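You operate a simulated robot arm through the tools that you are given. There is no shell and no other tool. Be economical: measure what you need, move in short steps, check, and stop when the job is done.

You run a simulated two-armed robot. Do the job below in one go: nothing can be reset, and whatever is moved stays where it is left.

TASK
Stand the white duct in the green holder, nut tight, and cap it.
Fine: loosen the holder's black hand nut, then stand the duct in, then tighten the nut; fit the grey end cap; the other ducts stay. Set down upright: what you pick out.

It is judged by the outcome, as a careful person would: the job done as asked, and still so three seconds after it is handed in. It fails if anything else is knocked over, pushed out of place, dropped, spilled or broken. A push-on lid holds only when it is set on centred and level and pressed home; a screw cap is set on level and turned clockwise until tight.

THE ROBOT
Two 7-joint arms with fingered hands on one trunk, on a base that drives. Base frame: it is fixed to the floor where the robot stands at the start and does not move with it; the origin is under the middle of the robot, x ahead of it, y to its left, z up. Lengths are in mm, angles in degrees, forces in N, time in s.
The left shoulder is at the start at [119, 185, 1042], the right one opposite. With the tool pointing down near the work surface each hand reaches from about 100 to 860 mm from the robot's upright axis, wherever it stands, measured 20 degrees to its own side. Places, roughly: black hand nut of the green holder [800, 0, 600]; green holder of the tall grey stand [900, 100, 600]. Payload 4 kg a hand.
The TCP of each hand is the grasp point between the finger pads, 26 mm short of the fingertips. In the tool frame z runs along the fingers and y along their closing line. The gripper opens to 132 mm. The gripper's body begins 73 mm behind the TCP. The gripper is a hand of 3 fingers: y runs from the thumb to the fingers, the wrist lies at [0, 0, -224] in the tool frame, and closing takes about 1.5 s.
Orientation is told as [roll, pitch, yaw] about the base's x, y, z axes, in that order, counted from this pose: with the fingers straight down and closing along the base's y, the tool's x points along the base's -x, its y along +y and its z along -z.

THE INTERFACE
- The arms move only by the tool apply_moves. It takes "left_increments", "right_increments" or both (then of equal length, played together; a hand with none holds still); each is a list of rows, each a list of 2 entries, a list of its own where there are three numbers: the shift along the tool's x, y, z in units of 500 mm (1.0 is 500 mm), then the turn, a rotation vector about the tool's x, y, z in units of 60 degrees (1.0 is 60 degrees). In form: [[[tx, ty, tz], [rx, ry, rz]], ...]. A call has 1 to 10 rows; each row is the pose to reach, as a shift and turn from the pose commanded when the call began, along the tool's axes at that moment. "left_hand" and "right_hand" are, for a hand that has rows, the gripper command, from -1 (fully open) to 1 (shut), values between in proportion, set as the call begins (left out, the last holds). A call with a number of a shift or a turn outside -1 to 1 is refused whole. Rows are played at 5 a second. More than 50 mm and 8.6 degrees between two rows, or a gripper value outside its range, and nothing of the call is played. A pose out of reach is approached as far as the arm can. The call stops where the force on the tool passes 40 N (or 10 N more than at its start, if that is more) or the arm is blocked; 0.2 s more then pass. Each finger travels about 72 mm/s and halts on what it meets, pressing with about 28 N; the grip force reading is that of the motor and also rises with nothing between the fingers. The clock runs only during rows and for 0.2 s after the last one: add rows that repeat a pose to give the fingers time. It gives the time, the measured TCP pose, the force on the tool (base axes), the opening and the grip force at its end, in the units of the frame above (readings bear some noise), with the torque about the TCP (base axes, N m) and any sound that the robot's microphone picked up.
- Cameras (640 x 400 px; columns grow to the right, rows downward): "scene" is now at [269.9, 27.4, 1272.8]; the picture's right is [0.27, -0.96, -0.09], its down [-0.51, -0.06, -0.86] and it looks along [0.82, 0.28, -0.50] (base axes); focal length 270 px, centre (320, 200). "left" rides on the left gripper at [-62, 3, -92] in its tool frame; the picture's right is [-0.05, -1.00, 0.00], its down [0.83, -0.04, -0.56] and it looks along [0.55, -0.03, 0.83] (tool axes); focal length 230 px, centre (320, 200). "right" rides on the right gripper at [62, 3, -92] in its tool frame; the picture's right is [-0.05, 1.00, 0.00], its down [-0.83, -0.04, -0.56] and it looks along [-0.56, -0.03, 0.83] (tool axes); focal length 230 px, centre (320, 200). There is no depth. A picture from a camera that has moved, and an enlarged one, comes with that camera's place and axes in the base frame and with its lens.
- camera(camera): a new picture of that camera. No time passes.
- lift_body(by): slides the trunk up (or, below 0, down) by that many mm; the arms and the scene camera ride with it, the base frame stays. It gives what a move gives, with no picture.
- steer(legs): drives the robot by 1 to 6 legs, each [ahead, left, turn to the left] in mm, mm and degrees, along the robot's own axes; the way and the turn of a leg run together, so that a leg with both is an arc; at most 1500 mm and 180 degrees a leg. The arms and the cameras ride along, it lands a little off, and it stops where it bumps. It gives what a move gives.
- finger_targets(finger1, finger2, thumb_bend, hand): sets how far each is bent, from 0 (flat) to 1 (curled in); at 0.3 the hand is open as for a grip, at 0.7 the pads meet at the TCP. One left out holds its place. A second passes; each finger stops where it meets its share of the squeeze, and holds until it gets a number again. A gripper value or a shape takes the hand back. It gives what a move gives, with no picture; readings hold the bend of each and the force on the fingers (four entries, about 0 where the hand has none), thumb and palm.
- grasp_type(shape, hand): the hand has 3 fingers and takes this shape, open, in about a second: jaw (thumb against the fingers, like two jaws); tri (thumb and two fingers); tip (a fingertip pinch); poke (one finger out to press); point (the index stretched); flat (the hand flat); cup (the hand cupped); fist (a fist). The gripper value then closes the fingers along that shape, each until it touches; the sizes above hold for jaw. It gives what a move gives, with no picture.
- pan_tilt(pan, tilt): turns the head with the scene camera to pan (to the left, within 86 degrees either way) and tilt (down, from -29 to 69), counted from straight ahead of the robot. It gives what a move gives.
- close_up(camera, box): a new picture of the part [left, top, right, bottom] of that camera's present view, enlarged. No time passes.
- finish_job(): hands the job in; it is judged then, once.

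Work in short steps. Places have to be worked out from the pictures, the camera data and where the tool is seen: move nearer, look again, correct. Check each grasp and each placing, and mend what went wrong. You have 120 turns and 100 pictures in all, those below and enlarged ones among them. Open the grippers and draw the arms clear of the work before you hand the job in, unless the task says otherwise; then end with one line.

The tools are called after "Request:" as a command line: name --argument value ..., lists and objects as JSON in quotes. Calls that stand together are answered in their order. apply_moves: Moves the arms, as the interface text tells. Its arguments: {"type":"object","properties":{"left_increments":{"type":"array"},"left_hand":{"type":"number"},"right_increments":{"type":"array"},"right_hand":{"type":"number"}},"required":[]} The other tools are called the same way: lift_body (by) slides the trunk up or down; grasp_type (shape, hand) gives the hand a shape; finger_targets (finger1, finger2, thumb_bend, hand) moves the fingers one by one; steer (legs) drives the base; pan_tilt (pan, tilt) turns the head that bears the scene camera; camera (camera) takes a picture; close_up (camera, box) takes an enlarged picture of a part of a camera's view; finish_job () hands the job in.

At the start:

```text
t: 0.0
left_tool_pos: [525.9, 373.8, 1149.9]
left_tcp_rot: [0.0, -0.1, 0.1]
left_wrist_force: [0.0, 0.8, -0.9]
left_torque: [0.02, 0.0, 0.01]
left_finger_gap: 131.6
left_grasp_force: 0.2
left_shape: jaw
left_bend: [0.3, 0.3, 0.3]
left_finger forces: [0.1, 0.0, 0.0, 0.0, 0.0, 0.0]
right_tool_pos: [563.4, -35.0, 1070.2]
right_tcp_rot: [0.0, 0.1, 0.0]
right_wrist_force: [1.1, 0.1, 0.4]
right_torque: [-0.02, 0.02, 0.02]
right_finger_gap: 132.0
right_grasp_force: 0.1
right_shape: jaw
right_bend: [0.3, 0.3, 0.3]
right_finger forces: [0.0, 0.0, 0.0, 0.1, 0.1, 0.1]
trunk travel left (down, up): [-98.0, 363.0]
robot x, y, heading: [2.2, 0.8, -0.1]
head pan, tilt: [16.7, 11.8]
```

scene: 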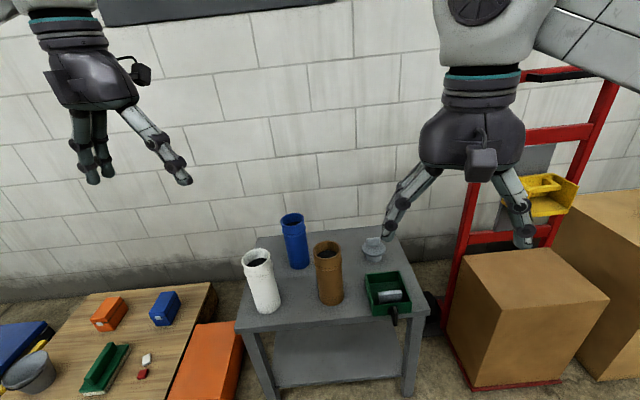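
right: 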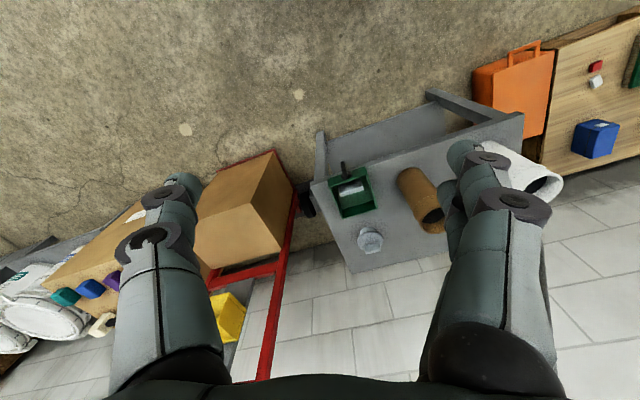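
left: 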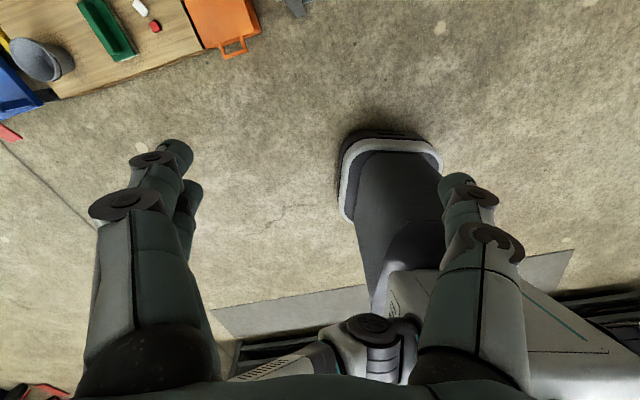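

I start by looking closer at the table: white, blue and brown ducts, a grey cap and the green holder with a black nut at its near side.

Request:
close_up --camera "scene" --box '[340, 220, 450, 330]'

Request:
close_up --camera "scene" --box '[220, 200, 440, 340]'

Request:
close_up --camera "right" --box '[310, 130, 470, 270]'

```text
3.64 times, centred on (395, 275) of scene
camera zoom: at [269.9, 27.4, 1272.8], right [0.27, -0.96, -0.09], down [-0.51, -0.06, -0.86], along [0.82, 0.28, -0.5], focal length 982 px, centre (47, -73)
```

zoom: 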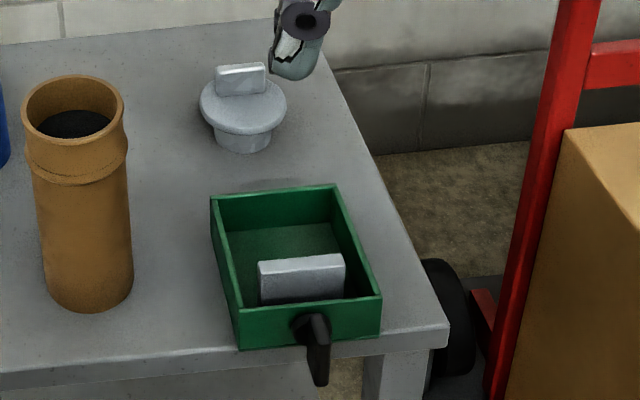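

```text
2.86 times, centred on (330, 270) of scene
camera zoom: at [269.9, 27.4, 1272.8], right [0.27, -0.96, -0.09], down [-0.51, -0.06, -0.86], along [0.82, 0.28, -0.5], focal length 771 px, centre (291, 0)
```

zoom: 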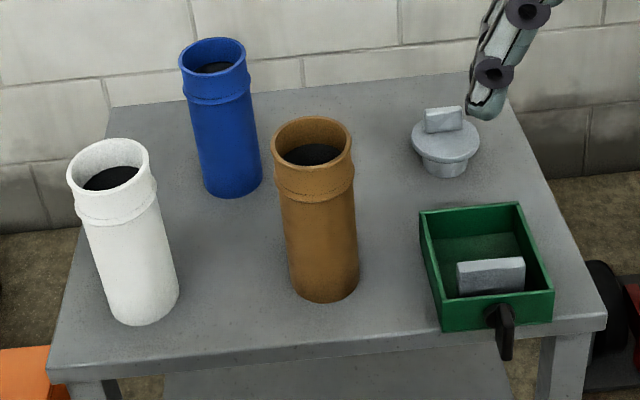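

```text
2.86 times, centred on (390, 200) of right
camera zoom: at [501.6, -32.2, 1162.4], right [0.05, 1.0, 0.0], down [0.83, -0.04, 0.55], along [0.55, -0.03, -0.83], focal length 657 px, centre (120, 200)
```

zoom: 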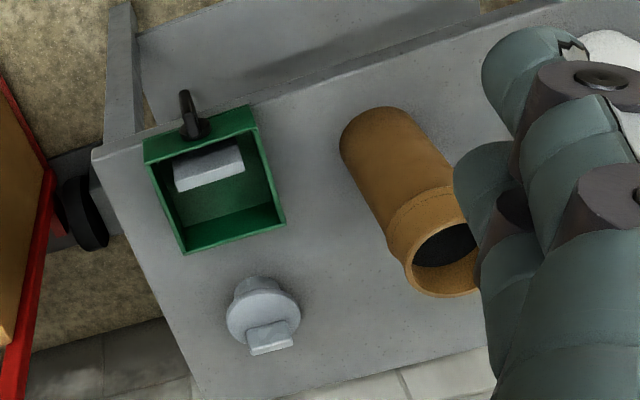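

I place the holder's front face around x≈730, y≈28, top z≈707, flush with the stand's edge and turned about 17°. The white duct is near (694, 350) and about 170 tall. I lower the right hand for a closer look at the nut.

Request:
apply_moves --right_increments '[[[0.02, 0.011, 0.09], [0, 0, 0]], [[0.045, 0.025, 0.17], [0, 0, 0]], [[0.07, 0.04, 0.25], [0, 0, 0]], [[0.09, 0.05, 0.34], [0, 0, 0]], [[0.11, 0.06, 0.42], [0, 0, 0]], [[0.13, 0.07, 0.5], [0, 0, 0]], [[0.15, 0.08, 0.57], [0, 0, 0]], [[0.166, 0.09, 0.62], [0, 0, 0]]]'

Request:
camera --camera "right"

Request:
camera --camera "scene"

```text
t: 1.8
left_tool_pos: [524.9, 374.1, 1149.1]
left_tcp_rot: [0.0, 0.0, -0.1]
left_wrist_force: [-0.1, 0.4, -0.5]
left_torque: [0.05, 0.0, 0.01]
left_finger_gap: 131.9
left_grasp_force: 0.0
left_shape: jaw
left_bend: [0.3, 0.3, 0.3]
left_finger forces: [0.0, 0.0, 0.1, 0.1, 0.0, 0.0]
right_tool_pos: [478.7, 10.1, 759.6]
right_tcp_rot: [0.0, 0.1, 0.1]
right_wrist_force: [-1.1, -0.8, -0.6]
right_torque: [-0.02, 0.02, 0.0]
right_finger_gap: 132.0
right_grasp_force: 0.0
right_shape: jaw
right_bend: [0.3, 0.3, 0.3]
right_finger forces: [0.0, 0.0, 0.0, 0.0, 0.1, 0.0]
trunk travel left (down, up): [-98.0, 363.0]
robot x, y, heading: [-0.2, 2.0, 0.2]
head pan, tilt: [16.7, 11.8]
```

```text
93 pictures are left
camera right: at [416.7, 13.5, 851.7], right [0.05, 1.0, 0.0], down [0.83, -0.04, 0.55], along [0.55, -0.03, -0.83], focal length 230 px, centre (320, 200)
```

right: 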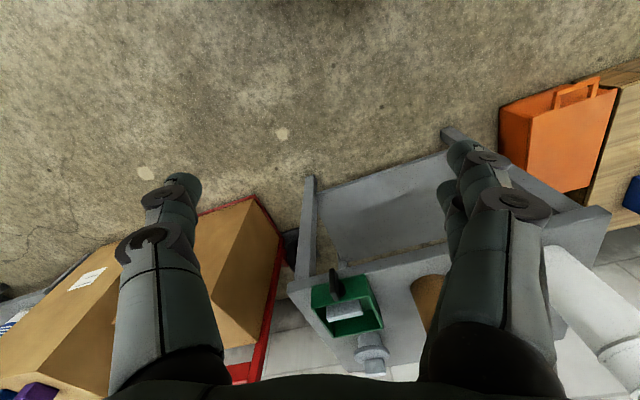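

```text
92 pictures are left
camera scene: at [270.1, 27.4, 1272.8], right [0.27, -0.96, -0.09], down [-0.51, -0.06, -0.86], along [0.82, 0.28, -0.5], focal length 270 px, centre (320, 200)
```

scene: 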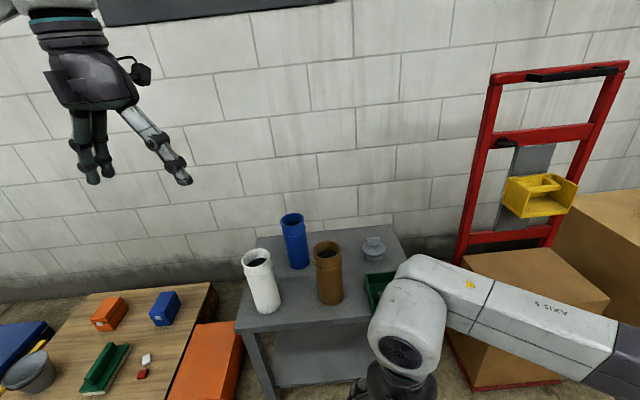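

The nut is at (335,285) in the right view; I enlarge it.

Request:
close_up --camera "right" --box '[280, 250, 410, 380]'

```text
3.08 times, centred on (345, 315) of right
camera zoom: at [416.7, 13.5, 851.7], right [0.05, 1.0, 0.0], down [0.83, -0.04, 0.55], along [0.55, -0.03, -0.83], focal length 708 px, centre (243, -154)
```

zoom: 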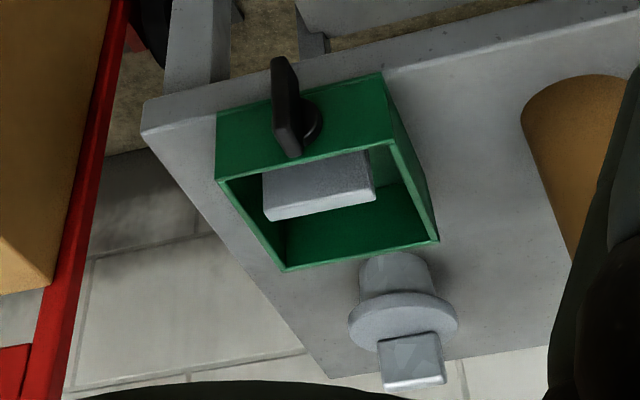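

Triangulating again gives the holder's top at z≈600, its front centre at (818,28) and yaw ≈18°, the table at z≈553, the nut bar near (785,20,583) and the duct at (774,410). I drive to stand square to the holder, about 560 mm from the nut.

Request:
steer --legs '[[0, 0, 18], [192, -223, 0]]'

Request:
pan_tilt --pan 5 --tilt 35

Request:
camera --camera "scene"

Request:
camera --camera "right"

```text
t: 4.8
left_tool_pos: [640.9, 360.3, 1152.2]
left_tcp_rot: [0.0, 0.0, 17.7]
left_wrist_force: [-0.4, -0.7, -0.8]
left_torque: [0.0, 0.0, -0.04]
left_finger_gap: 131.8
left_grasp_force: 0.0
left_shape: jaw
left_bend: [0.3, 0.3, 0.3]
left_finger forces: [0.1, 0.1, 0.0, 0.0, 0.0, 0.0]
right_tool_pos: [707.8, -0.6, 758.3]
right_tcp_rot: [0.0, 0.0, 17.7]
right_wrist_force: [-0.5, 0.6, 0.9]
right_torque: [0.0, -0.03, 0.01]
right_finger_gap: 131.9
right_grasp_force: 0.1
right_shape: jaw
right_bend: [0.3, 0.3, 0.3]
right_finger forces: [0.0, 0.0, 0.1, 0.0, 0.0, 0.0]
trunk travel left (down, up): [-98.0, 363.0]
robot x, y, heading: [252.7, -155.5, 17.7]
head pan, tilt: [16.7, 11.8]
```

```text
t: 5.7
left_tool_pos: [641.3, 361.6, 1151.0]
left_tcp_rot: [0.0, 0.0, 17.7]
left_wrist_force: [0.2, -0.1, 0.1]
left_torque: [0.01, -0.01, 0.0]
left_finger_gap: 132.0
left_grasp_force: 0.1
left_shape: jaw
left_bend: [0.3, 0.3, 0.3]
left_finger forces: [0.1, 0.0, 0.0, 0.1, 0.0, 0.0]
right_tool_pos: [705.3, 0.1, 760.1]
right_tcp_rot: [-0.1, 0.0, 17.7]
right_wrist_force: [0.9, -0.6, -0.2]
right_torque: [-0.02, 0.01, -0.03]
right_finger_gap: 132.0
right_grasp_force: 0.0
right_shape: jaw
right_bend: [0.3, 0.3, 0.3]
right_finger forces: [0.1, 0.0, 0.0, 0.0, 0.0, 0.0]
trunk travel left (down, up): [-98.0, 363.0]
robot x, y, heading: [254.3, -157.4, 17.6]
head pan, tilt: [5.0, 35.0]
```

```text
90 pictures are left
camera scene: at [494.6, -68.7, 1238.3], right [0.38, -0.92, -0.03], down [-0.76, -0.29, -0.59], along [0.53, 0.24, -0.81], focal length 270 px, centre (320, 200)
```

scene: 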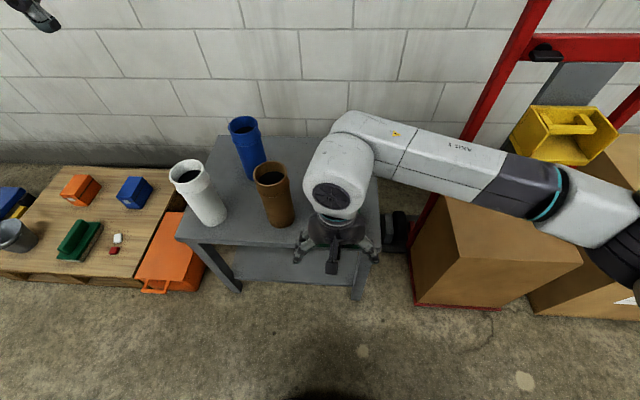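

```text
89 pictures are left
camera right: at [646.0, -15.8, 852.2], right [-0.25, 0.97, 0.0], down [0.8, 0.21, 0.55], along [0.54, 0.14, -0.83], focal length 230 px, centre (320, 200)
```

right: 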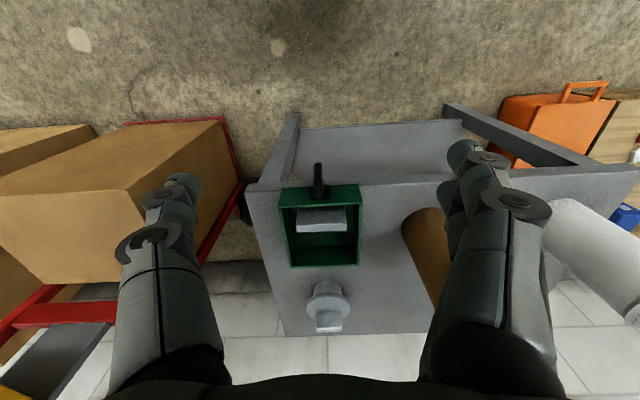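

The stand is now square to the robot. I enlarge the holder.

Request:
close_up --camera "right" --box '[250, 150, 410, 350]'

```text
2.00 times, centred on (330, 250) of right
camera zoom: at [646.0, -15.8, 852.2], right [-0.25, 0.97, 0.0], down [0.8, 0.21, 0.55], along [0.54, 0.14, -0.83], focal length 460 px, centre (300, 100)
```

zoom: 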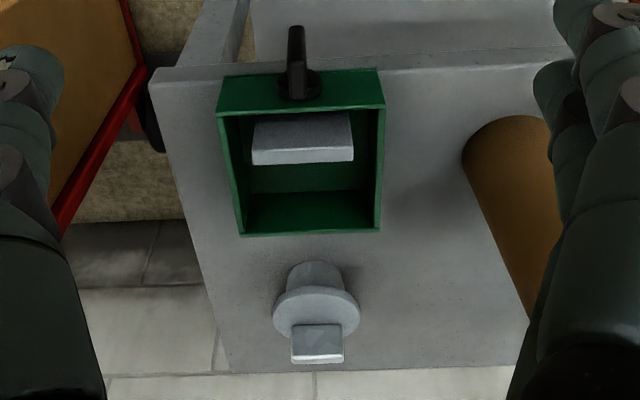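

Both views agree: holder centre (875,48), front centre (816,29), axis direction (0.953,0.303), and the nut is an upright bar about 65 long whose face is about 35 mm ahead of the front. I pitch the right hand to horizontal before going down to the nut.

Request:
apply_moves --right_increments '[[[0, 0, 0], [0, -0.1333, 0]], [[0, 0, 0], [0, -0.2667, 0]], [[0, 0, 0], [0, -0.4, 0]], [[0, 0, 0], [0, -0.5333, 0]], [[0, 0, 0], [0, -0.6667, 0]], [[0, 0, 0], [0, -0.8, 0]], [[0, 0, 0], [0, -0.9333, 0]]]'

Request:
apply_moves --right_increments '[[[0, 0, 0], [0, -0.1133, 0]], [[0, 0, 0], [0, -0.2267, 0]], [[0, 0, 0], [0, -0.34, 0]], [[0, 0, 0], [0, -0.4533, 0]], [[0, 0, 0], [0, -0.5667, 0]]]'

Request:
camera --camera "scene"

```text
t: 7.3
left_tool_pos: [640.0, 361.4, 1151.0]
left_tcp_rot: [0.0, -0.1, 17.7]
left_wrist_force: [-0.1, 0.1, -0.3]
left_torque: [-0.03, -0.02, -0.01]
left_finger_gap: 132.4
left_grasp_force: 0.0
left_shape: jaw
left_bend: [0.3, 0.3, 0.3]
left_finger forces: [0.0, 0.1, 0.0, 0.0, 0.0, 0.0]
right_tool_pos: [741.6, -3.3, 817.0]
right_tcp_rot: [-1.2, -54.1, 19.6]
right_wrist_force: [0.1, 0.0, 0.3]
right_torque: [-0.03, 0.04, -0.02]
right_finger_gap: 131.7
right_grasp_force: 0.1
right_shape: jaw
right_bend: [0.3, 0.3, 0.3]
right_finger forces: [0.0, 0.0, 0.0, 0.0, 0.0, 0.0]
right hand out of reach, approached as far as the arm can: row 6, 7
trunk travel left (down, up): [-98.0, 363.0]
robot x, y, heading: [252.6, -154.9, 17.6]
head pan, tilt: [5.0, 35.0]
```

```text
t: 8.5
left_tool_pos: [640.0, 361.0, 1151.2]
left_tcp_rot: [-0.1, 0.0, 17.6]
left_wrist_force: [0.2, -0.6, 0.3]
left_torque: [0.02, -0.01, 0.01]
left_finger_gap: 131.9
left_grasp_force: 0.1
left_shape: jaw
left_bend: [0.3, 0.3, 0.3]
left_finger forces: [0.0, 0.1, 0.1, 0.1, 0.0, 0.1]
right_tool_pos: [776.4, -25.3, 1028.2]
right_tcp_rot: [-25.5, -83.6, 44.5]
right_wrist_force: [-0.3, -0.3, 0.0]
right_torque: [-0.02, -0.02, 0.0]
right_finger_gap: 131.9
right_grasp_force: 0.0
right_shape: jaw
right_bend: [0.3, 0.3, 0.3]
right_finger forces: [0.0, 0.0, 0.1, 0.0, 0.0, 0.1]
right hand out of reach, approached as far as the arm can: row 1, 2, 3, 4, 5
trunk travel left (down, up): [-98.0, 363.0]
robot x, y, heading: [252.9, -159.7, 17.9]
head pan, tilt: [5.0, 35.0]
```

```text
87 pictures are left
camera scene: at [493.8, -68.3, 1238.4], right [0.38, -0.92, -0.03], down [-0.76, -0.29, -0.59], along [0.53, 0.24, -0.81], focal length 270 px, centre (320, 200)
```

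scene: 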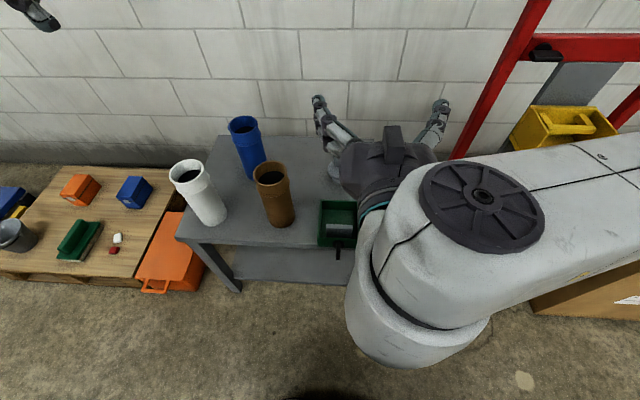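

The horizontal pose is out of reach this close in. I back the robot off 220 mm and then extend the hand forward.

Request:
steer --legs '[[-220, 0, 0]]'

Request:
apply_moves --right_increments '[[[0, 0, 0.08], [0, 0, 0]], [[0, 0, 0.16], [0, 0, 0]], [[0, 0, 0.24], [0, 0, 0]], [[0, 0, 0.32], [0, 0, 0]], [[0, 0, 0.32], [0, 0, 0]], [[0, 0, 0.32], [0, 0, 0]]]'

```text
t: 10.2
left_tool_pos: [435.8, 296.0, 1151.1]
left_tcp_rot: [-0.1, 0.0, 17.5]
left_wrist_force: [-0.7, -0.1, 0.0]
left_torque: [-0.02, -0.04, 0.02]
left_finger_gap: 131.9
left_grasp_force: 0.1
left_shape: jaw
left_bend: [0.3, 0.3, 0.3]
left_finger forces: [0.1, 0.1, 0.1, 0.0, 0.0, 0.1]
right_tool_pos: [571.6, -91.5, 1027.6]
right_tcp_rot: [-24.8, -83.6, 43.5]
right_wrist_force: [0.1, -0.2, 0.0]
right_torque: [-0.05, -0.02, 0.01]
right_finger_gap: 131.8
right_grasp_force: 0.1
right_shape: jaw
right_bend: [0.3, 0.3, 0.3]
right_finger forces: [0.0, 0.1, 0.1, 0.1, 0.1, 0.0]
trunk travel left (down, up): [-98.0, 363.0]
robot x, y, heading: [46.3, -221.8, 17.5]
head pan, tilt: [5.0, 35.0]
```

```text
t: 11.6
left_tool_pos: [435.3, 294.9, 1150.0]
left_tcp_rot: [0.1, 0.0, 17.5]
left_wrist_force: [0.0, 0.4, 1.2]
left_torque: [0.02, 0.0, -0.01]
left_finger_gap: 131.8
left_grasp_force: 0.0
left_shape: jaw
left_bend: [0.3, 0.3, 0.3]
left_finger forces: [0.0, 0.0, 0.1, 0.0, 0.0, 0.1]
right_tool_pos: [723.1, -40.9, 1024.6]
right_tcp_rot: [-24.3, -82.8, 43.1]
right_wrist_force: [-0.2, -0.9, -0.4]
right_torque: [0.01, -0.06, 0.01]
right_finger_gap: 131.8
right_grasp_force: 0.1
right_shape: jaw
right_bend: [0.3, 0.3, 0.3]
right_finger forces: [0.0, 0.1, 0.0, 0.0, 0.0, 0.0]
right hand out of reach, approached as far as the arm can: row 1, 2, 3, 4, 5, 6
trunk travel left (down, up): [-98.0, 363.0]
robot x, y, heading: [47.7, -221.7, 17.2]
head pan, tilt: [5.0, 35.0]
```

The orientation is nearly right (the fingers point along the holder axis), but the hand is high at z 1025. I move it down along tool x in steps.

Request:
apply_moves --right_increments '[[[0.08, 0, 0], [0, 0, 0]], [[0.16, 0, 0], [0, 0, 0]], [[0.24, 0, 0], [0, 0, 0]], [[0.32, 0, 0], [0, 0, 0]], [[0.4, 0, 0], [0, 0, 0]], [[0.4, 0, 0], [0, 0, 0]]]'

Request:
camera --camera "scene"

```text
t: 13.0
left_tool_pos: [436.8, 293.9, 1150.5]
left_tcp_rot: [0.0, 0.0, 17.5]
left_wrist_force: [-0.2, 0.2, -0.6]
left_torque: [0.01, 0.03, 0.02]
left_finger_gap: 132.0
left_grasp_force: 0.1
left_shape: jaw
left_bend: [0.3, 0.3, 0.3]
left_finger forces: [0.0, 0.1, 0.0, 0.1, 0.1, 0.0]
right_tool_pos: [732.2, -58.7, 955.9]
right_tcp_rot: [-20.7, -76.8, 40.4]
right_wrist_force: [0.0, 0.4, -0.4]
right_torque: [0.03, -0.01, -0.01]
right_finger_gap: 131.8
right_grasp_force: 0.1
right_shape: jaw
right_bend: [0.3, 0.3, 0.3]
right_finger forces: [0.0, 0.0, 0.0, 0.1, 0.0, 0.0]
right hand out of reach, approached as far as the arm can: row 1, 2, 3, 4, 5, 6
trunk travel left (down, up): [-98.0, 363.0]
robot x, y, heading: [46.2, -220.8, 17.7]
head pan, tilt: [5.0, 35.0]
```

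```text
86 pictures are left
camera scene: at [288.7, -134.6, 1238.3], right [0.38, -0.93, -0.03], down [-0.76, -0.29, -0.59], along [0.53, 0.24, -0.81], focal length 270 px, centre (320, 200)
```

scene: 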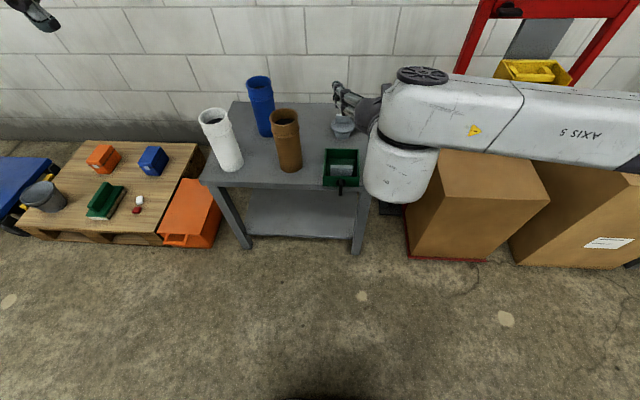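

The elbow sits far out to the right, which limits the wrist. I move the robot left 250 mm so that the nut lies straight ahead of the right shoulder, then try lowering again.

Request:
steer --legs '[[0, 250, 0]]'

Request:
apply_moves --right_increments '[[[0.0, -0.1, 0], [0, 0, 0]], [[0.0, -0.2, 0], [0, 0, 0]], [[0.0, -0.3, 0], [0, 0, 0]], [[0, -0.4, 0], [0, 0, 0]], [[0, -0.48, 0], [0, 0, 0]], [[0.08, -0.48, 0], [0, 0, 0]], [[0.16, -0.48, 0], [0, 0, 0]], [[0.24, -0.48, 0], [0, 0, 0]], [[0.32, -0.48, 0], [0, 0, 0]], [[0.4, -0.48, 0], [0, 0, 0]]]'

Request:
camera --camera "scene"

```text
t: 14.8
left_tool_pos: [360.2, 533.7, 1150.1]
left_tcp_rot: [-0.1, 0.0, 17.4]
left_wrist_force: [-0.1, 0.8, -0.7]
left_torque: [0.01, 0.0, 0.01]
left_finger_gap: 131.9
left_grasp_force: 0.0
left_shape: jaw
left_bend: [0.3, 0.3, 0.3]
left_finger forces: [0.0, 0.0, 0.0, 0.1, 0.0, 0.0]
right_tool_pos: [656.9, 179.2, 956.7]
right_tcp_rot: [-20.9, -77.0, 40.4]
right_wrist_force: [-0.6, 1.2, 0.9]
right_torque: [0.02, 0.0, 0.01]
right_finger_gap: 131.9
right_grasp_force: 0.0
right_shape: jaw
right_bend: [0.3, 0.3, 0.3]
right_finger forces: [0.1, 0.1, 0.0, 0.0, 0.1, 0.1]
trunk travel left (down, up): [-98.0, 363.0]
robot x, y, heading: [-24.5, 20.2, 17.7]
head pan, tilt: [5.0, 35.0]
```

```text
t: 17.0
left_tool_pos: [360.8, 533.3, 1150.9]
left_tcp_rot: [0.0, -0.1, 17.5]
left_wrist_force: [0.6, -0.6, -0.5]
left_torque: [-0.01, 0.02, -0.02]
left_finger_gap: 131.9
left_grasp_force: 0.1
left_shape: jaw
left_bend: [0.3, 0.3, 0.3]
left_finger forces: [0.0, 0.0, 0.0, 0.0, 0.1, 0.0]
right_tool_pos: [706.5, -75.4, 777.9]
right_tcp_rot: [-20.7, -77.0, 40.2]
right_wrist_force: [0.1, 0.1, -0.1]
right_torque: [-0.01, -0.02, 0.03]
right_finger_gap: 131.8
right_grasp_force: 0.1
right_shape: jaw
right_bend: [0.3, 0.3, 0.3]
right_finger forces: [0.1, 0.1, 0.1, 0.0, 0.1, 0.0]
trunk travel left (down, up): [-98.0, 363.0]
robot x, y, heading: [-28.0, 19.1, 17.8]
head pan, tilt: [5.0, 35.0]
```

```text
85 pictures are left
camera scene: at [214.0, 103.5, 1238.2], right [0.38, -0.93, -0.03], down [-0.76, -0.29, -0.59], along [0.53, 0.24, -0.81], focal length 270 px, centre (320, 200)
```

scene: 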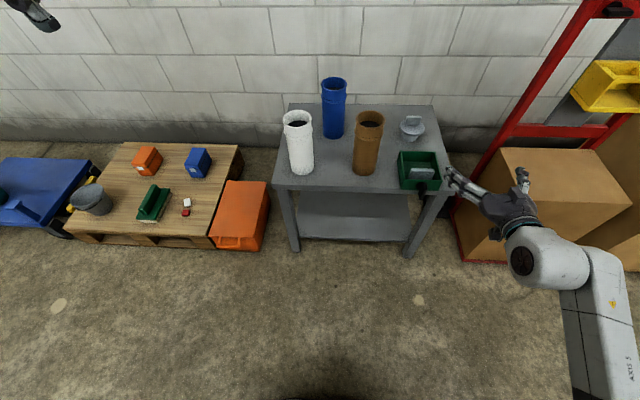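

That works: the hand is now at (706,-75,778) and pitched to within 13° of horizontal. I level it exactly along the holder axis and bring it in front of the nut at a standoff.

Request:
apply_moves --right_increments '[[[0.06, 0.03, 0.0], [0.016, -0.1, 0.04]], [[0.13, 0.06, 0.02], [0.0315, -0.2, 0.079]], [[0.2, 0.1, 0.04], [0.0315, -0.2, 0.079]], [[0.27, 0.13, 0.06], [0.0315, -0.2, 0.079]], [[0.336, 0.16, 0.072], [0.0315, -0.2, 0.079]]]'

Request:
camera --camera "right"

Request:
camera --camera "scene"

```text
t: 18.2
left_tool_pos: [362.6, 533.1, 1149.8]
left_tcp_rot: [-0.1, 0.0, 17.5]
left_wrist_force: [-0.3, -0.7, 0.0]
left_torque: [-0.01, -0.01, 0.03]
left_finger_gap: 132.2
left_grasp_force: 0.0
left_shape: jaw
left_bend: [0.3, 0.3, 0.3]
left_finger forces: [0.0, 0.1, 0.1, 0.1, 0.0, 0.1]
right_tool_pos: [684.2, -13.8, 601.6]
right_tcp_rot: [-30.1, -89.8, 47.8]
right_wrist_force: [0.9, 0.4, 0.4]
right_torque: [-0.01, -0.05, -0.03]
right_finger_gap: 131.9
right_grasp_force: 0.0
right_shape: jaw
right_bend: [0.3, 0.3, 0.3]
right_finger forces: [0.0, 0.0, 0.0, 0.1, 0.0, 0.0]
trunk travel left (down, up): [-98.0, 363.0]
robot x, y, heading: [-23.9, 16.0, 17.7]
head pan, tilt: [5.0, 35.0]
```

```text
84 pictures are left
camera right: at [594.7, -37.9, 540.6], right [-0.3, 0.95, 0.05], down [-0.51, -0.21, 0.83], along [0.8, 0.23, 0.55], focal length 230 px, centre (320, 200)
```

right: 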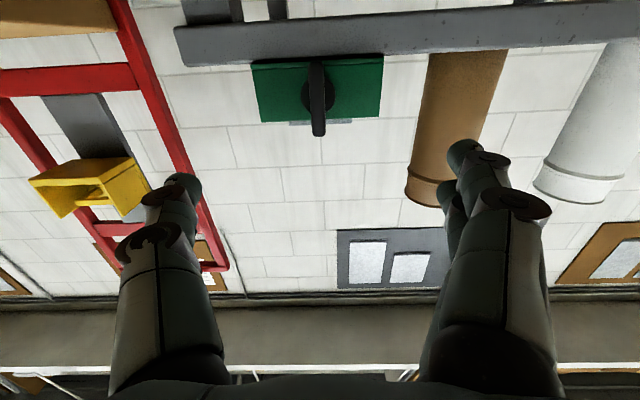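

```text
83 pictures are left
camera scene: at [214.3, 103.5, 1238.1], right [0.38, -0.93, -0.03], down [-0.76, -0.29, -0.58], along [0.53, 0.24, -0.81], focal length 270 px, centre (320, 200)
```

scene: 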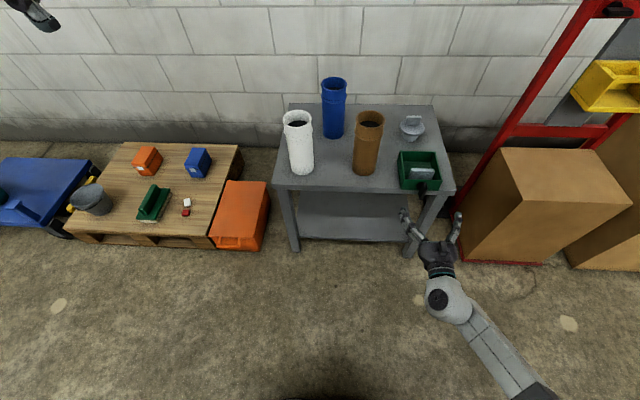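

From below, the hub works out at (816,30,576), with the bar upright and on axis (z 549–605). I move the TCP to about 50 mm in front of the holder face, on axis.

Request:
apply_moves --right_increments '[[[0.051, 0.003, 0], [0, 0, 0]], [[0.051, 0.004, 0.06], [0, 0, 0]], [[0.051, 0.004, 0.12], [0, 0, 0]], [[0.051, 0.004, 0.178], [0, 0, 0]]]'

Request:
camera --camera "right"

Request:
close_up --camera "scene" --box '[370, 120, 490, 240]'

```text
t: 19.2
left_tool_pos: [362.6, 532.1, 1151.2]
left_tcp_rot: [0.0, 0.0, 17.5]
left_wrist_force: [-0.1, -1.0, 0.3]
left_torque: [0.01, -0.01, -0.02]
left_finger_gap: 131.9
left_grasp_force: 0.1
left_shape: jaw
left_bend: [0.3, 0.3, 0.3]
left_finger forces: [0.1, 0.1, 0.0, 0.1, 0.0, 0.0]
right_tool_pos: [766.0, 15.3, 578.3]
right_tcp_rot: [-35.8, -89.9, 53.5]
right_wrist_force: [0.2, 0.1, -1.7]
right_torque: [0.01, -0.01, -0.03]
right_finger_gap: 131.8
right_grasp_force: 0.1
right_shape: jaw
right_bend: [0.3, 0.3, 0.3]
right_finger forces: [0.1, 0.1, 0.1, 0.0, 0.0, 0.1]
trunk travel left (down, up): [-98.0, 363.0]
robot x, y, heading: [-25.2, 15.4, 17.2]
head pan, tilt: [5.0, 35.0]
```

```text
82 pictures are left
camera right: at [678.2, -9.7, 517.1], right [-0.3, 0.95, 0.05], down [-0.51, -0.21, 0.83], along [0.8, 0.23, 0.55], focal length 230 px, centre (320, 200)
```

right: 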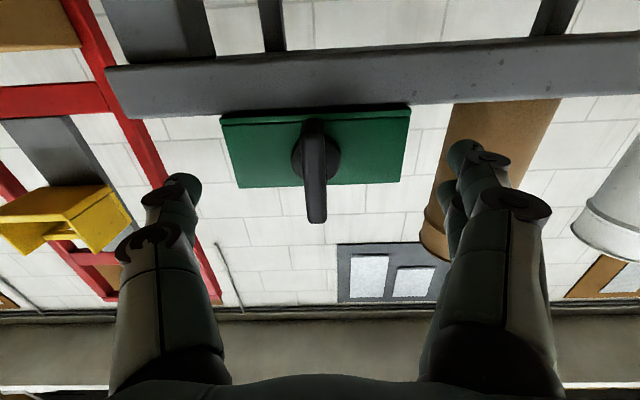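

```text
3.33 times, centred on (430, 180) of scene
camera zoom: at [214.3, 103.6, 1238.1], right [0.38, -0.93, -0.03], down [-0.76, -0.29, -0.58], along [0.53, 0.24, -0.81], focal length 900 px, centre (-47, 267)
```

zoom: 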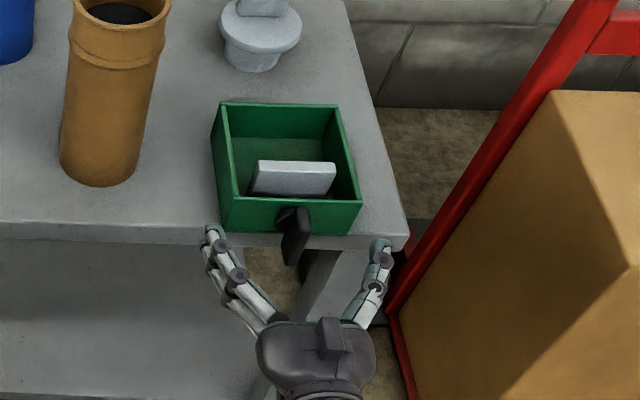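

The hand is centred on the bar. I close the fingers on it.

Request:
apply_moves --right_increments '[[[0, 0, 0], [0, 0, 0]], [[0, 0, 0], [0, 0, 0]], [[0, 0, 0], [0, 0, 0]], [[0, 0, 0], [0, 0, 0]], [[0, 0, 0], [0, 0, 0]], [[0, 0, 0], [0, 0, 0]], [[0, 0, 0], [0, 0, 0]], [[0, 0, 0], [0, 0, 0]], [[0, 0, 0], [0, 0, 0]]]' --right_hand 1

Request:
camera --camera "right"

Request:
close_up --camera "scene" --box '[370, 120, 490, 240]'

```text
t: 21.2
left_tool_pos: [362.3, 534.2, 1150.6]
left_tcp_rot: [0.0, 0.0, 17.5]
left_wrist_force: [0.5, 0.0, -1.2]
left_torque: [0.01, 0.01, 0.02]
left_finger_gap: 131.8
left_grasp_force: 0.1
left_shape: jaw
left_bend: [0.3, 0.3, 0.3]
left_finger forces: [0.0, 0.0, 0.0, 0.1, 0.0, 0.0]
right_tool_pos: [766.5, 15.5, 578.8]
right_tcp_rot: [-28.3, -89.8, 45.9]
right_wrist_force: [2.9, 1.3, 0.5]
right_torque: [0.0, 0.03, 0.03]
right_finger_gap: 6.8
right_grasp_force: 28.4
right_shape: jaw
right_bend: [0.7, 0.7, 0.7]
right_finger forces: [12.4, 12.4, 0.1, 0.0, 24.6, 0.1]
trunk travel left (down, up): [-98.0, 363.0]
robot x, y, heading: [-26.6, 18.5, 17.5]
head pan, tilt: [5.0, 35.0]
```

```text
80 pictures are left
camera right: at [677.9, -9.5, 517.4], right [-0.3, 0.95, 0.05], down [-0.51, -0.21, 0.83], along [0.8, 0.23, 0.55], focal length 230 px, centre (320, 200)
```

right: 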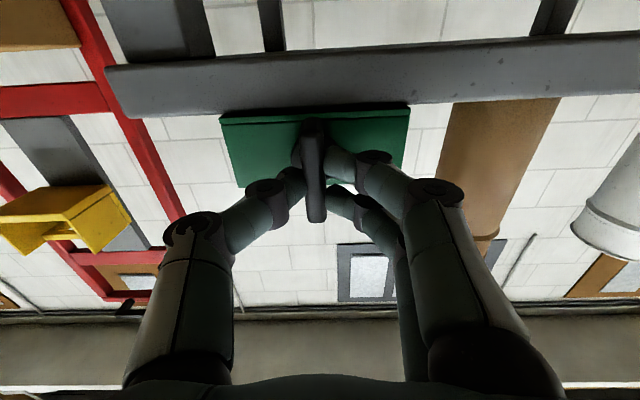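

```text
3.33 times, centred on (430, 180) of scene
camera zoom: at [214.2, 103.4, 1238.2], right [0.38, -0.93, -0.03], down [-0.76, -0.29, -0.59], along [0.53, 0.24, -0.81], focal length 900 px, centre (-47, 267)
```

zoom: 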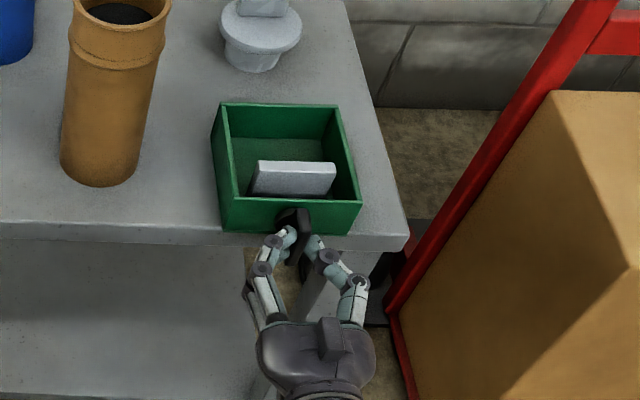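

The bar is gripped, with both fingers and the thumb loaded. I turn anticlockwise seen from the front (negative about tool z) by 56°.

Request:
apply_moves --right_increments '[[[0, 0, 0], [0, 0, -0.1333]], [[0, 0, 0], [0, 0, -0.2667]], [[0, 0, 0], [0, 0, -0.4]], [[0, 0, 0], [0, 0, -0.5333]], [[0, 0, 0], [0, 0, -0.6667]], [[0, 0, 0], [0, 0, -0.8]], [[0, 0, 0], [0, 0, -0.9333]]]'

Request:
camera --camera "right"

Request:
close_up --camera "scene" --box '[370, 120, 490, 240]'

```text
t: 22.8
left_tool_pos: [364.1, 532.8, 1149.7]
left_tcp_rot: [0.0, 0.1, 17.6]
left_wrist_force: [0.3, 0.1, -0.1]
left_torque: [0.02, -0.02, 0.02]
left_finger_gap: 131.5
left_grasp_force: 0.0
left_shape: jaw
left_bend: [0.3, 0.3, 0.3]
left_finger forces: [0.0, 0.0, 0.0, 0.0, 0.0, 0.0]
right_tool_pos: [767.0, 14.7, 575.3]
right_tcp_rot: [-89.8, -33.8, 107.4]
right_wrist_force: [11.3, 4.9, -4.0]
right_torque: [-0.05, 0.15, 0.05]
right_finger_gap: 5.9
right_grasp_force: 28.2
right_shape: jaw
right_bend: [0.7, 0.7, 0.7]
right_finger forces: [13.6, 13.3, 0.0, 0.1, 22.6, 0.0]
trunk travel left (down, up): [-98.0, 363.0]
robot x, y, heading: [-29.0, 19.8, 17.4]
head pan, tilt: [5.0, 35.0]
```

```text
78 pictures are left
camera right: at [693.1, -59.7, 539.5], right [-0.18, 0.57, -0.8], down [-0.73, 0.47, 0.5], along [0.66, 0.68, 0.33], focal length 230 px, centre (320, 200)
```

right: 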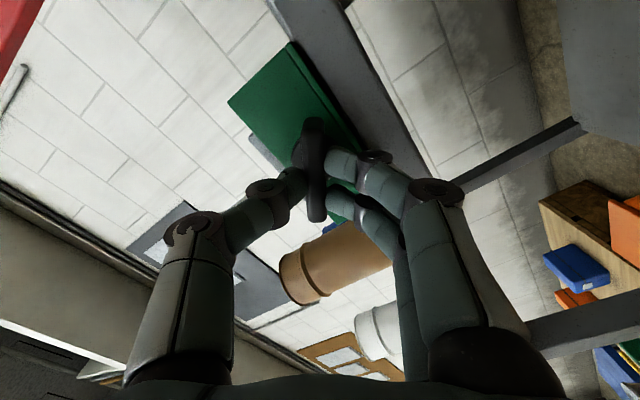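

```text
3.33 times, centred on (430, 180) of scene
camera zoom: at [215.5, 103.7, 1237.8], right [0.38, -0.93, -0.03], down [-0.76, -0.29, -0.58], along [0.53, 0.24, -0.81], focal length 900 px, centre (-47, 267)
```

zoom: 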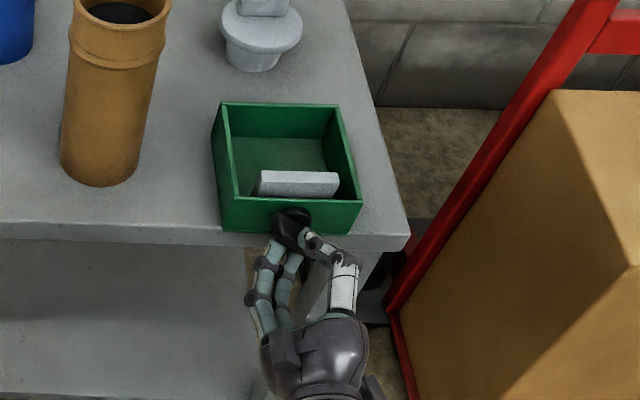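

The nut turns freely and the jaw has retracted towards the front. I continue loosening.

Request:
apply_moves --right_increments '[[[0, 0, 0], [0, 0, -0.1333]], [[0, 0, 0], [0, 0, -0.2667]], [[0, 0, 0], [0, 0, -0.4]], [[0, 0, 0], [0, 0, -0.5333]], [[0, 0, 0], [0, 0, -0.6667]], [[0, 0, 0], [0, 0, -0.8]]]'

Request:
close_up --camera "scene" --box '[370, 120, 490, 240]'

```text
t: 24.2
left_tool_pos: [363.7, 531.6, 1149.8]
left_tcp_rot: [-0.1, 0.1, 17.6]
left_wrist_force: [-0.2, 0.0, 0.1]
left_torque: [-0.03, 0.03, -0.01]
left_finger_gap: 131.7
left_grasp_force: 0.0
left_shape: jaw
left_bend: [0.3, 0.3, 0.3]
left_finger forces: [0.0, 0.0, 0.0, 0.1, 0.0, 0.0]
right_tool_pos: [767.5, 14.3, 576.4]
right_tcp_rot: [-89.7, 14.1, 107.6]
right_wrist_force: [11.5, -4.5, -7.6]
right_torque: [0.37, 0.37, -0.19]
right_finger_gap: 5.8
right_grasp_force: 28.0
right_shape: jaw
right_bend: [0.69, 0.7, 0.7]
right_finger forces: [20.9, 11.9, 0.0, 0.0, 25.2, 0.1]
trunk travel left (down, up): [-98.0, 363.0]
robot x, y, heading: [-28.3, 21.2, 17.7]
head pan, tilt: [5.0, 35.0]
```

```text
3.33 times, centred on (430, 180) of scene
camera zoom: at [215.8, 102.7, 1237.8], right [0.38, -0.93, -0.03], down [-0.76, -0.29, -0.58], along [0.53, 0.24, -0.81], focal length 900 px, centre (-47, 267)
```

zoom: 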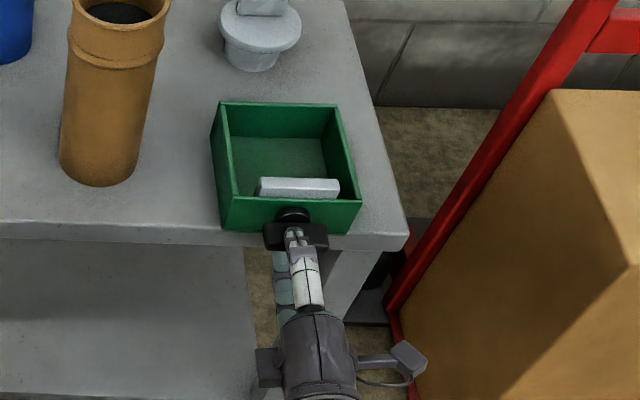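

The nut is 104° loosened and the jaw now rests against the front wall, so the gap is open. I release the bar and draw the hand back.

Request:
apply_moves --right_increments '[[[0, 0, 0], [0, 0, 0]], [[0, 0, 0], [0, 0, 0]], [[0, 0, 0], [0, 0, 0]], [[0, 0, 0], [0, 0, 0]], [[0, 0, -0.08], [0, 0, 0]], [[0, 0, -0.16], [0, 0, 0]], [[0, 0, -0.24], [0, 0, 0]]]' --right_hand -1

Request:
close_up --camera "scene" --box '[260, 60, 480, 220]'

```text
t: 25.8
left_tool_pos: [359.8, 532.0, 1151.4]
left_tcp_rot: [0.1, 0.0, 17.5]
left_wrist_force: [0.4, 0.4, 0.6]
left_torque: [0.01, -0.03, -0.01]
left_finger_gap: 132.0
left_grasp_force: 0.1
left_shape: jaw
left_bend: [0.3, 0.3, 0.3]
left_finger forces: [0.1, 0.0, 0.0, 0.1, 0.0, 0.1]
right_tool_pos: [651.9, -22.2, 578.8]
right_tcp_rot: [-89.9, 13.9, 107.6]
right_wrist_force: [-0.2, -0.5, 1.2]
right_torque: [0.01, 0.02, 0.0]
right_finger_gap: 131.8
right_grasp_force: 0.1
right_shape: jaw
right_bend: [0.3, 0.3, 0.3]
right_finger forces: [0.1, 0.1, 0.0, 0.0, 0.0, 0.1]
trunk travel left (down, up): [-98.0, 363.0]
robot x, y, heading: [-26.3, 15.6, 17.5]
head pan, tilt: [5.0, 35.0]
```

```text
2.50 times, centred on (370, 140) of scene
camera zoom: at [213.3, 102.9, 1238.5], right [0.38, -0.93, -0.03], down [-0.76, -0.29, -0.59], along [0.53, 0.24, -0.81], focal length 675 px, centre (195, 350)
```

zoom: 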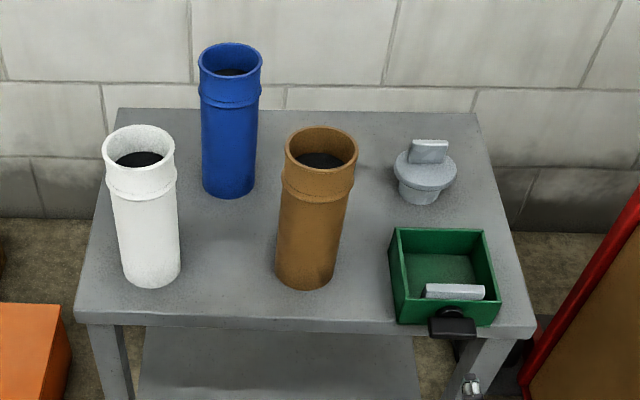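

The holder gap is clear. I retract and raise the right hand well away before driving nearer.

Request:
apply_moves --right_increments '[[[0, 0, -0.09], [0, 0, 0]], [[0, -0.09, -0.12], [0, 0, 0]], [[0, -0.18, -0.12], [0, 0, 0]], [[0.03, -0.27, -0.12], [0, 0, 0]], [[0.06, -0.36, -0.12], [0, 0, 0]], [[0.1, -0.44, -0.12], [0, 0, 0]], [[0.14, -0.52, -0.12], [0, 0, 0]], [[0.18, -0.6, -0.12], [0, 0, 0]], [[0.22, -0.68, -0.12], [0, 0, 0]]]'

Request:
camera --camera "scene"

```text
t: 27.8
left_tool_pos: [361.8, 532.0, 1150.9]
left_tcp_rot: [0.1, 0.0, 17.5]
left_wrist_force: [-0.4, 0.2, -0.2]
left_torque: [-0.01, 0.04, -0.05]
left_finger_gap: 132.1
left_grasp_force: 0.1
left_shape: jaw
left_bend: [0.3, 0.3, 0.3]
left_finger forces: [0.0, 0.0, 0.0, 0.0, 0.1, 0.0]
right_tool_pos: [602.2, -62.7, 935.9]
right_tcp_rot: [-89.8, 14.1, 107.7]
right_wrist_force: [0.1, 0.3, 0.3]
right_torque: [-0.01, -0.01, 0.02]
right_finger_gap: 132.1
right_grasp_force: 0.1
right_shape: jaw
right_bend: [0.3, 0.3, 0.3]
right_finger forces: [0.0, 0.0, 0.0, 0.1, 0.0, 0.0]
trunk travel left (down, up): [-98.0, 363.0]
robot x, y, heading: [-30.9, 19.2, 17.5]
head pan, tilt: [5.0, 35.0]
```

```text
74 pictures are left
camera scene: at [213.7, 103.2, 1238.3], right [0.38, -0.93, -0.03], down [-0.76, -0.29, -0.59], along [0.53, 0.24, -0.81], focal length 270 px, centre (320, 200)
```

scene: 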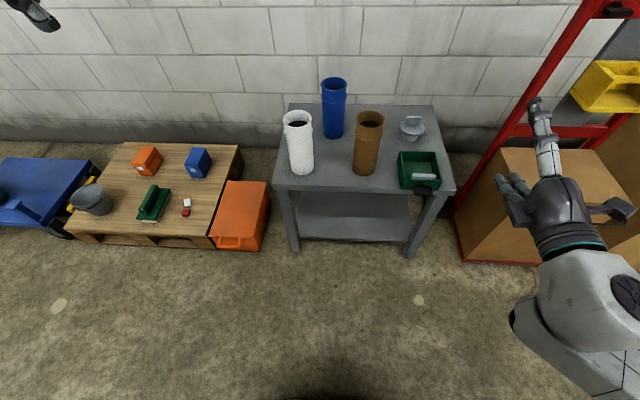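

The right hand is clear. I pull it back a bit, then drive 194 ahead and 128 right so the left arm can reach both the duct and the holder.

Request:
apply_moves --right_increments '[[[0.08, 0, -0.04], [0, 0, 0]], [[0.16, 0, -0.1], [0, 0, 0]], [[0.22, 0, -0.16], [0, 0, 0]]]'

Request:
steer --legs '[[194, -128, 0]]'

Request:
camera --camera "scene"

Request:
camera --camera "left"

```text
t: 28.8
left_tool_pos: [363.3, 532.9, 1150.5]
left_tcp_rot: [-0.1, 0.0, 17.5]
left_wrist_force: [-0.6, 0.0, -0.3]
left_torque: [-0.02, -0.02, 0.01]
left_finger_gap: 132.1
left_grasp_force: 0.0
left_shape: jaw
left_bend: [0.3, 0.3, 0.3]
left_finger forces: [0.0, 0.0, 0.0, 0.0, 0.0, 0.0]
right_tool_pos: [590.6, -191.5, 1028.6]
right_tcp_rot: [-102.0, 13.0, 105.2]
right_wrist_force: [-0.2, 0.1, -0.6]
right_torque: [0.0, -0.03, -0.03]
right_finger_gap: 131.8
right_grasp_force: 0.2
right_shape: jaw
right_bend: [0.3, 0.3, 0.3]
right_finger forces: [0.0, 0.0, 0.0, 0.0, 0.0, 0.0]
right hand out of reach, approached as far as the arm can: row 1, 2, 3
trunk travel left (down, up): [-98.0, 363.0]
robot x, y, heading: [-28.4, 18.0, 17.2]
head pan, tilt: [5.0, 35.0]
stopped in row 3 (right hand): the arm was blocked; the commanded pose is now the measured one
```

```text
t: 30.5
left_tool_pos: [583.7, 469.9, 1150.9]
left_tcp_rot: [0.0, 0.0, 17.6]
left_wrist_force: [0.5, -1.0, -0.1]
left_torque: [0.04, -0.03, -0.02]
left_finger_gap: 131.6
left_grasp_force: 0.2
left_shape: jaw
left_bend: [0.3, 0.3, 0.3]
left_finger forces: [0.0, 0.1, 0.0, 0.0, 0.0, 0.0]
right_tool_pos: [813.7, -254.6, 1028.1]
right_tcp_rot: [-101.9, 13.0, 105.3]
right_wrist_force: [0.1, 0.2, 0.2]
right_torque: [-0.01, -0.02, 0.01]
right_finger_gap: 132.2
right_grasp_force: 0.1
right_shape: jaw
right_bend: [0.3, 0.3, 0.3]
right_finger forces: [0.1, 0.2, 0.0, 0.0, 0.0, 0.0]
trunk travel left (down, up): [-98.0, 363.0]
robot x, y, heading: [190.8, -43.3, 17.8]
head pan, tilt: [5.0, 35.0]
```

```text
73 pictures are left
camera scene: at [436.3, 40.0, 1238.2], right [0.38, -0.92, -0.03], down [-0.76, -0.29, -0.58], along [0.53, 0.24, -0.81], focal length 270 px, centre (320, 200)
```

scene: 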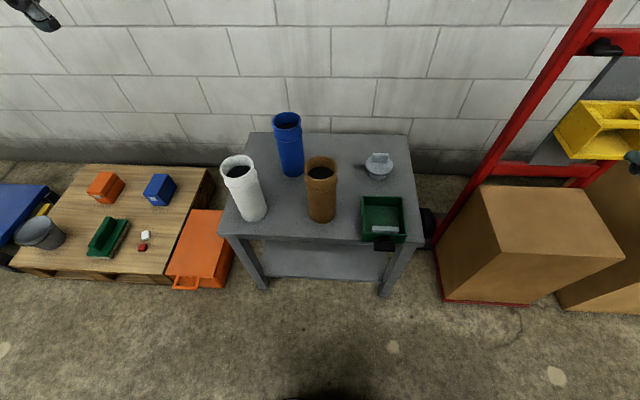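

```text
72 pictures are left
camera left: at [640.0, 491.8, 1244.2], right [0.35, -0.94, 0.0], down [-0.78, -0.29, 0.56], along [-0.52, -0.2, -0.83], focal length 230 px, centre (320, 200)
```

left: 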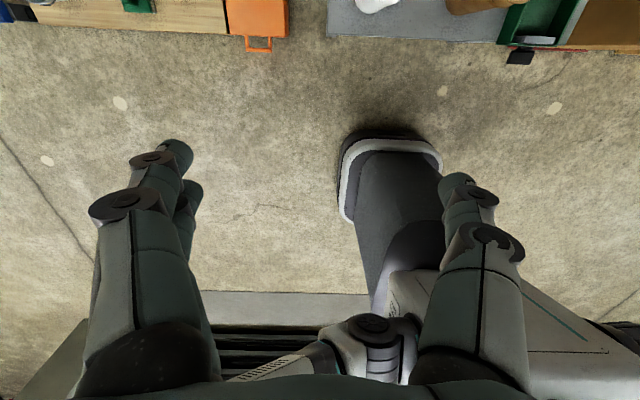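

I zoom in on the white duct and the holder from here to measure them.

Request:
close_up --camera "scene" --box '[200, 140, 300, 240]'

Request:
close_up --camera "scene" --box '[330, 130, 440, 260]'

```text
4.00 times, centred on (250, 190) of scene
camera zoom: at [436.3, 40.0, 1238.2], right [0.38, -0.92, -0.03], down [-0.76, -0.29, -0.58], along [0.53, 0.24, -0.81], focal length 1080 px, centre (600, 240)
```

zoom: 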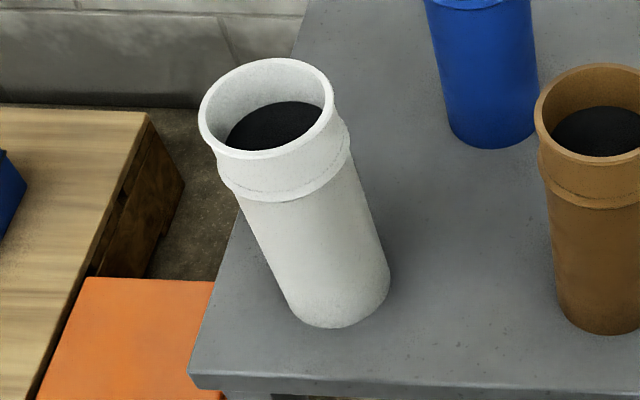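

```text
3.08 times, centred on (385, 195) of scene
camera zoom: at [436.3, 40.0, 1238.2], right [0.38, -0.92, -0.03], down [-0.76, -0.29, -0.58], along [0.53, 0.24, -0.81], focal length 830 px, centre (120, 215)
```

zoom: 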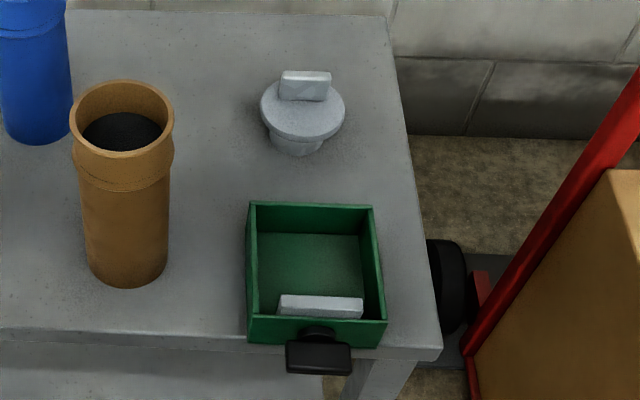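

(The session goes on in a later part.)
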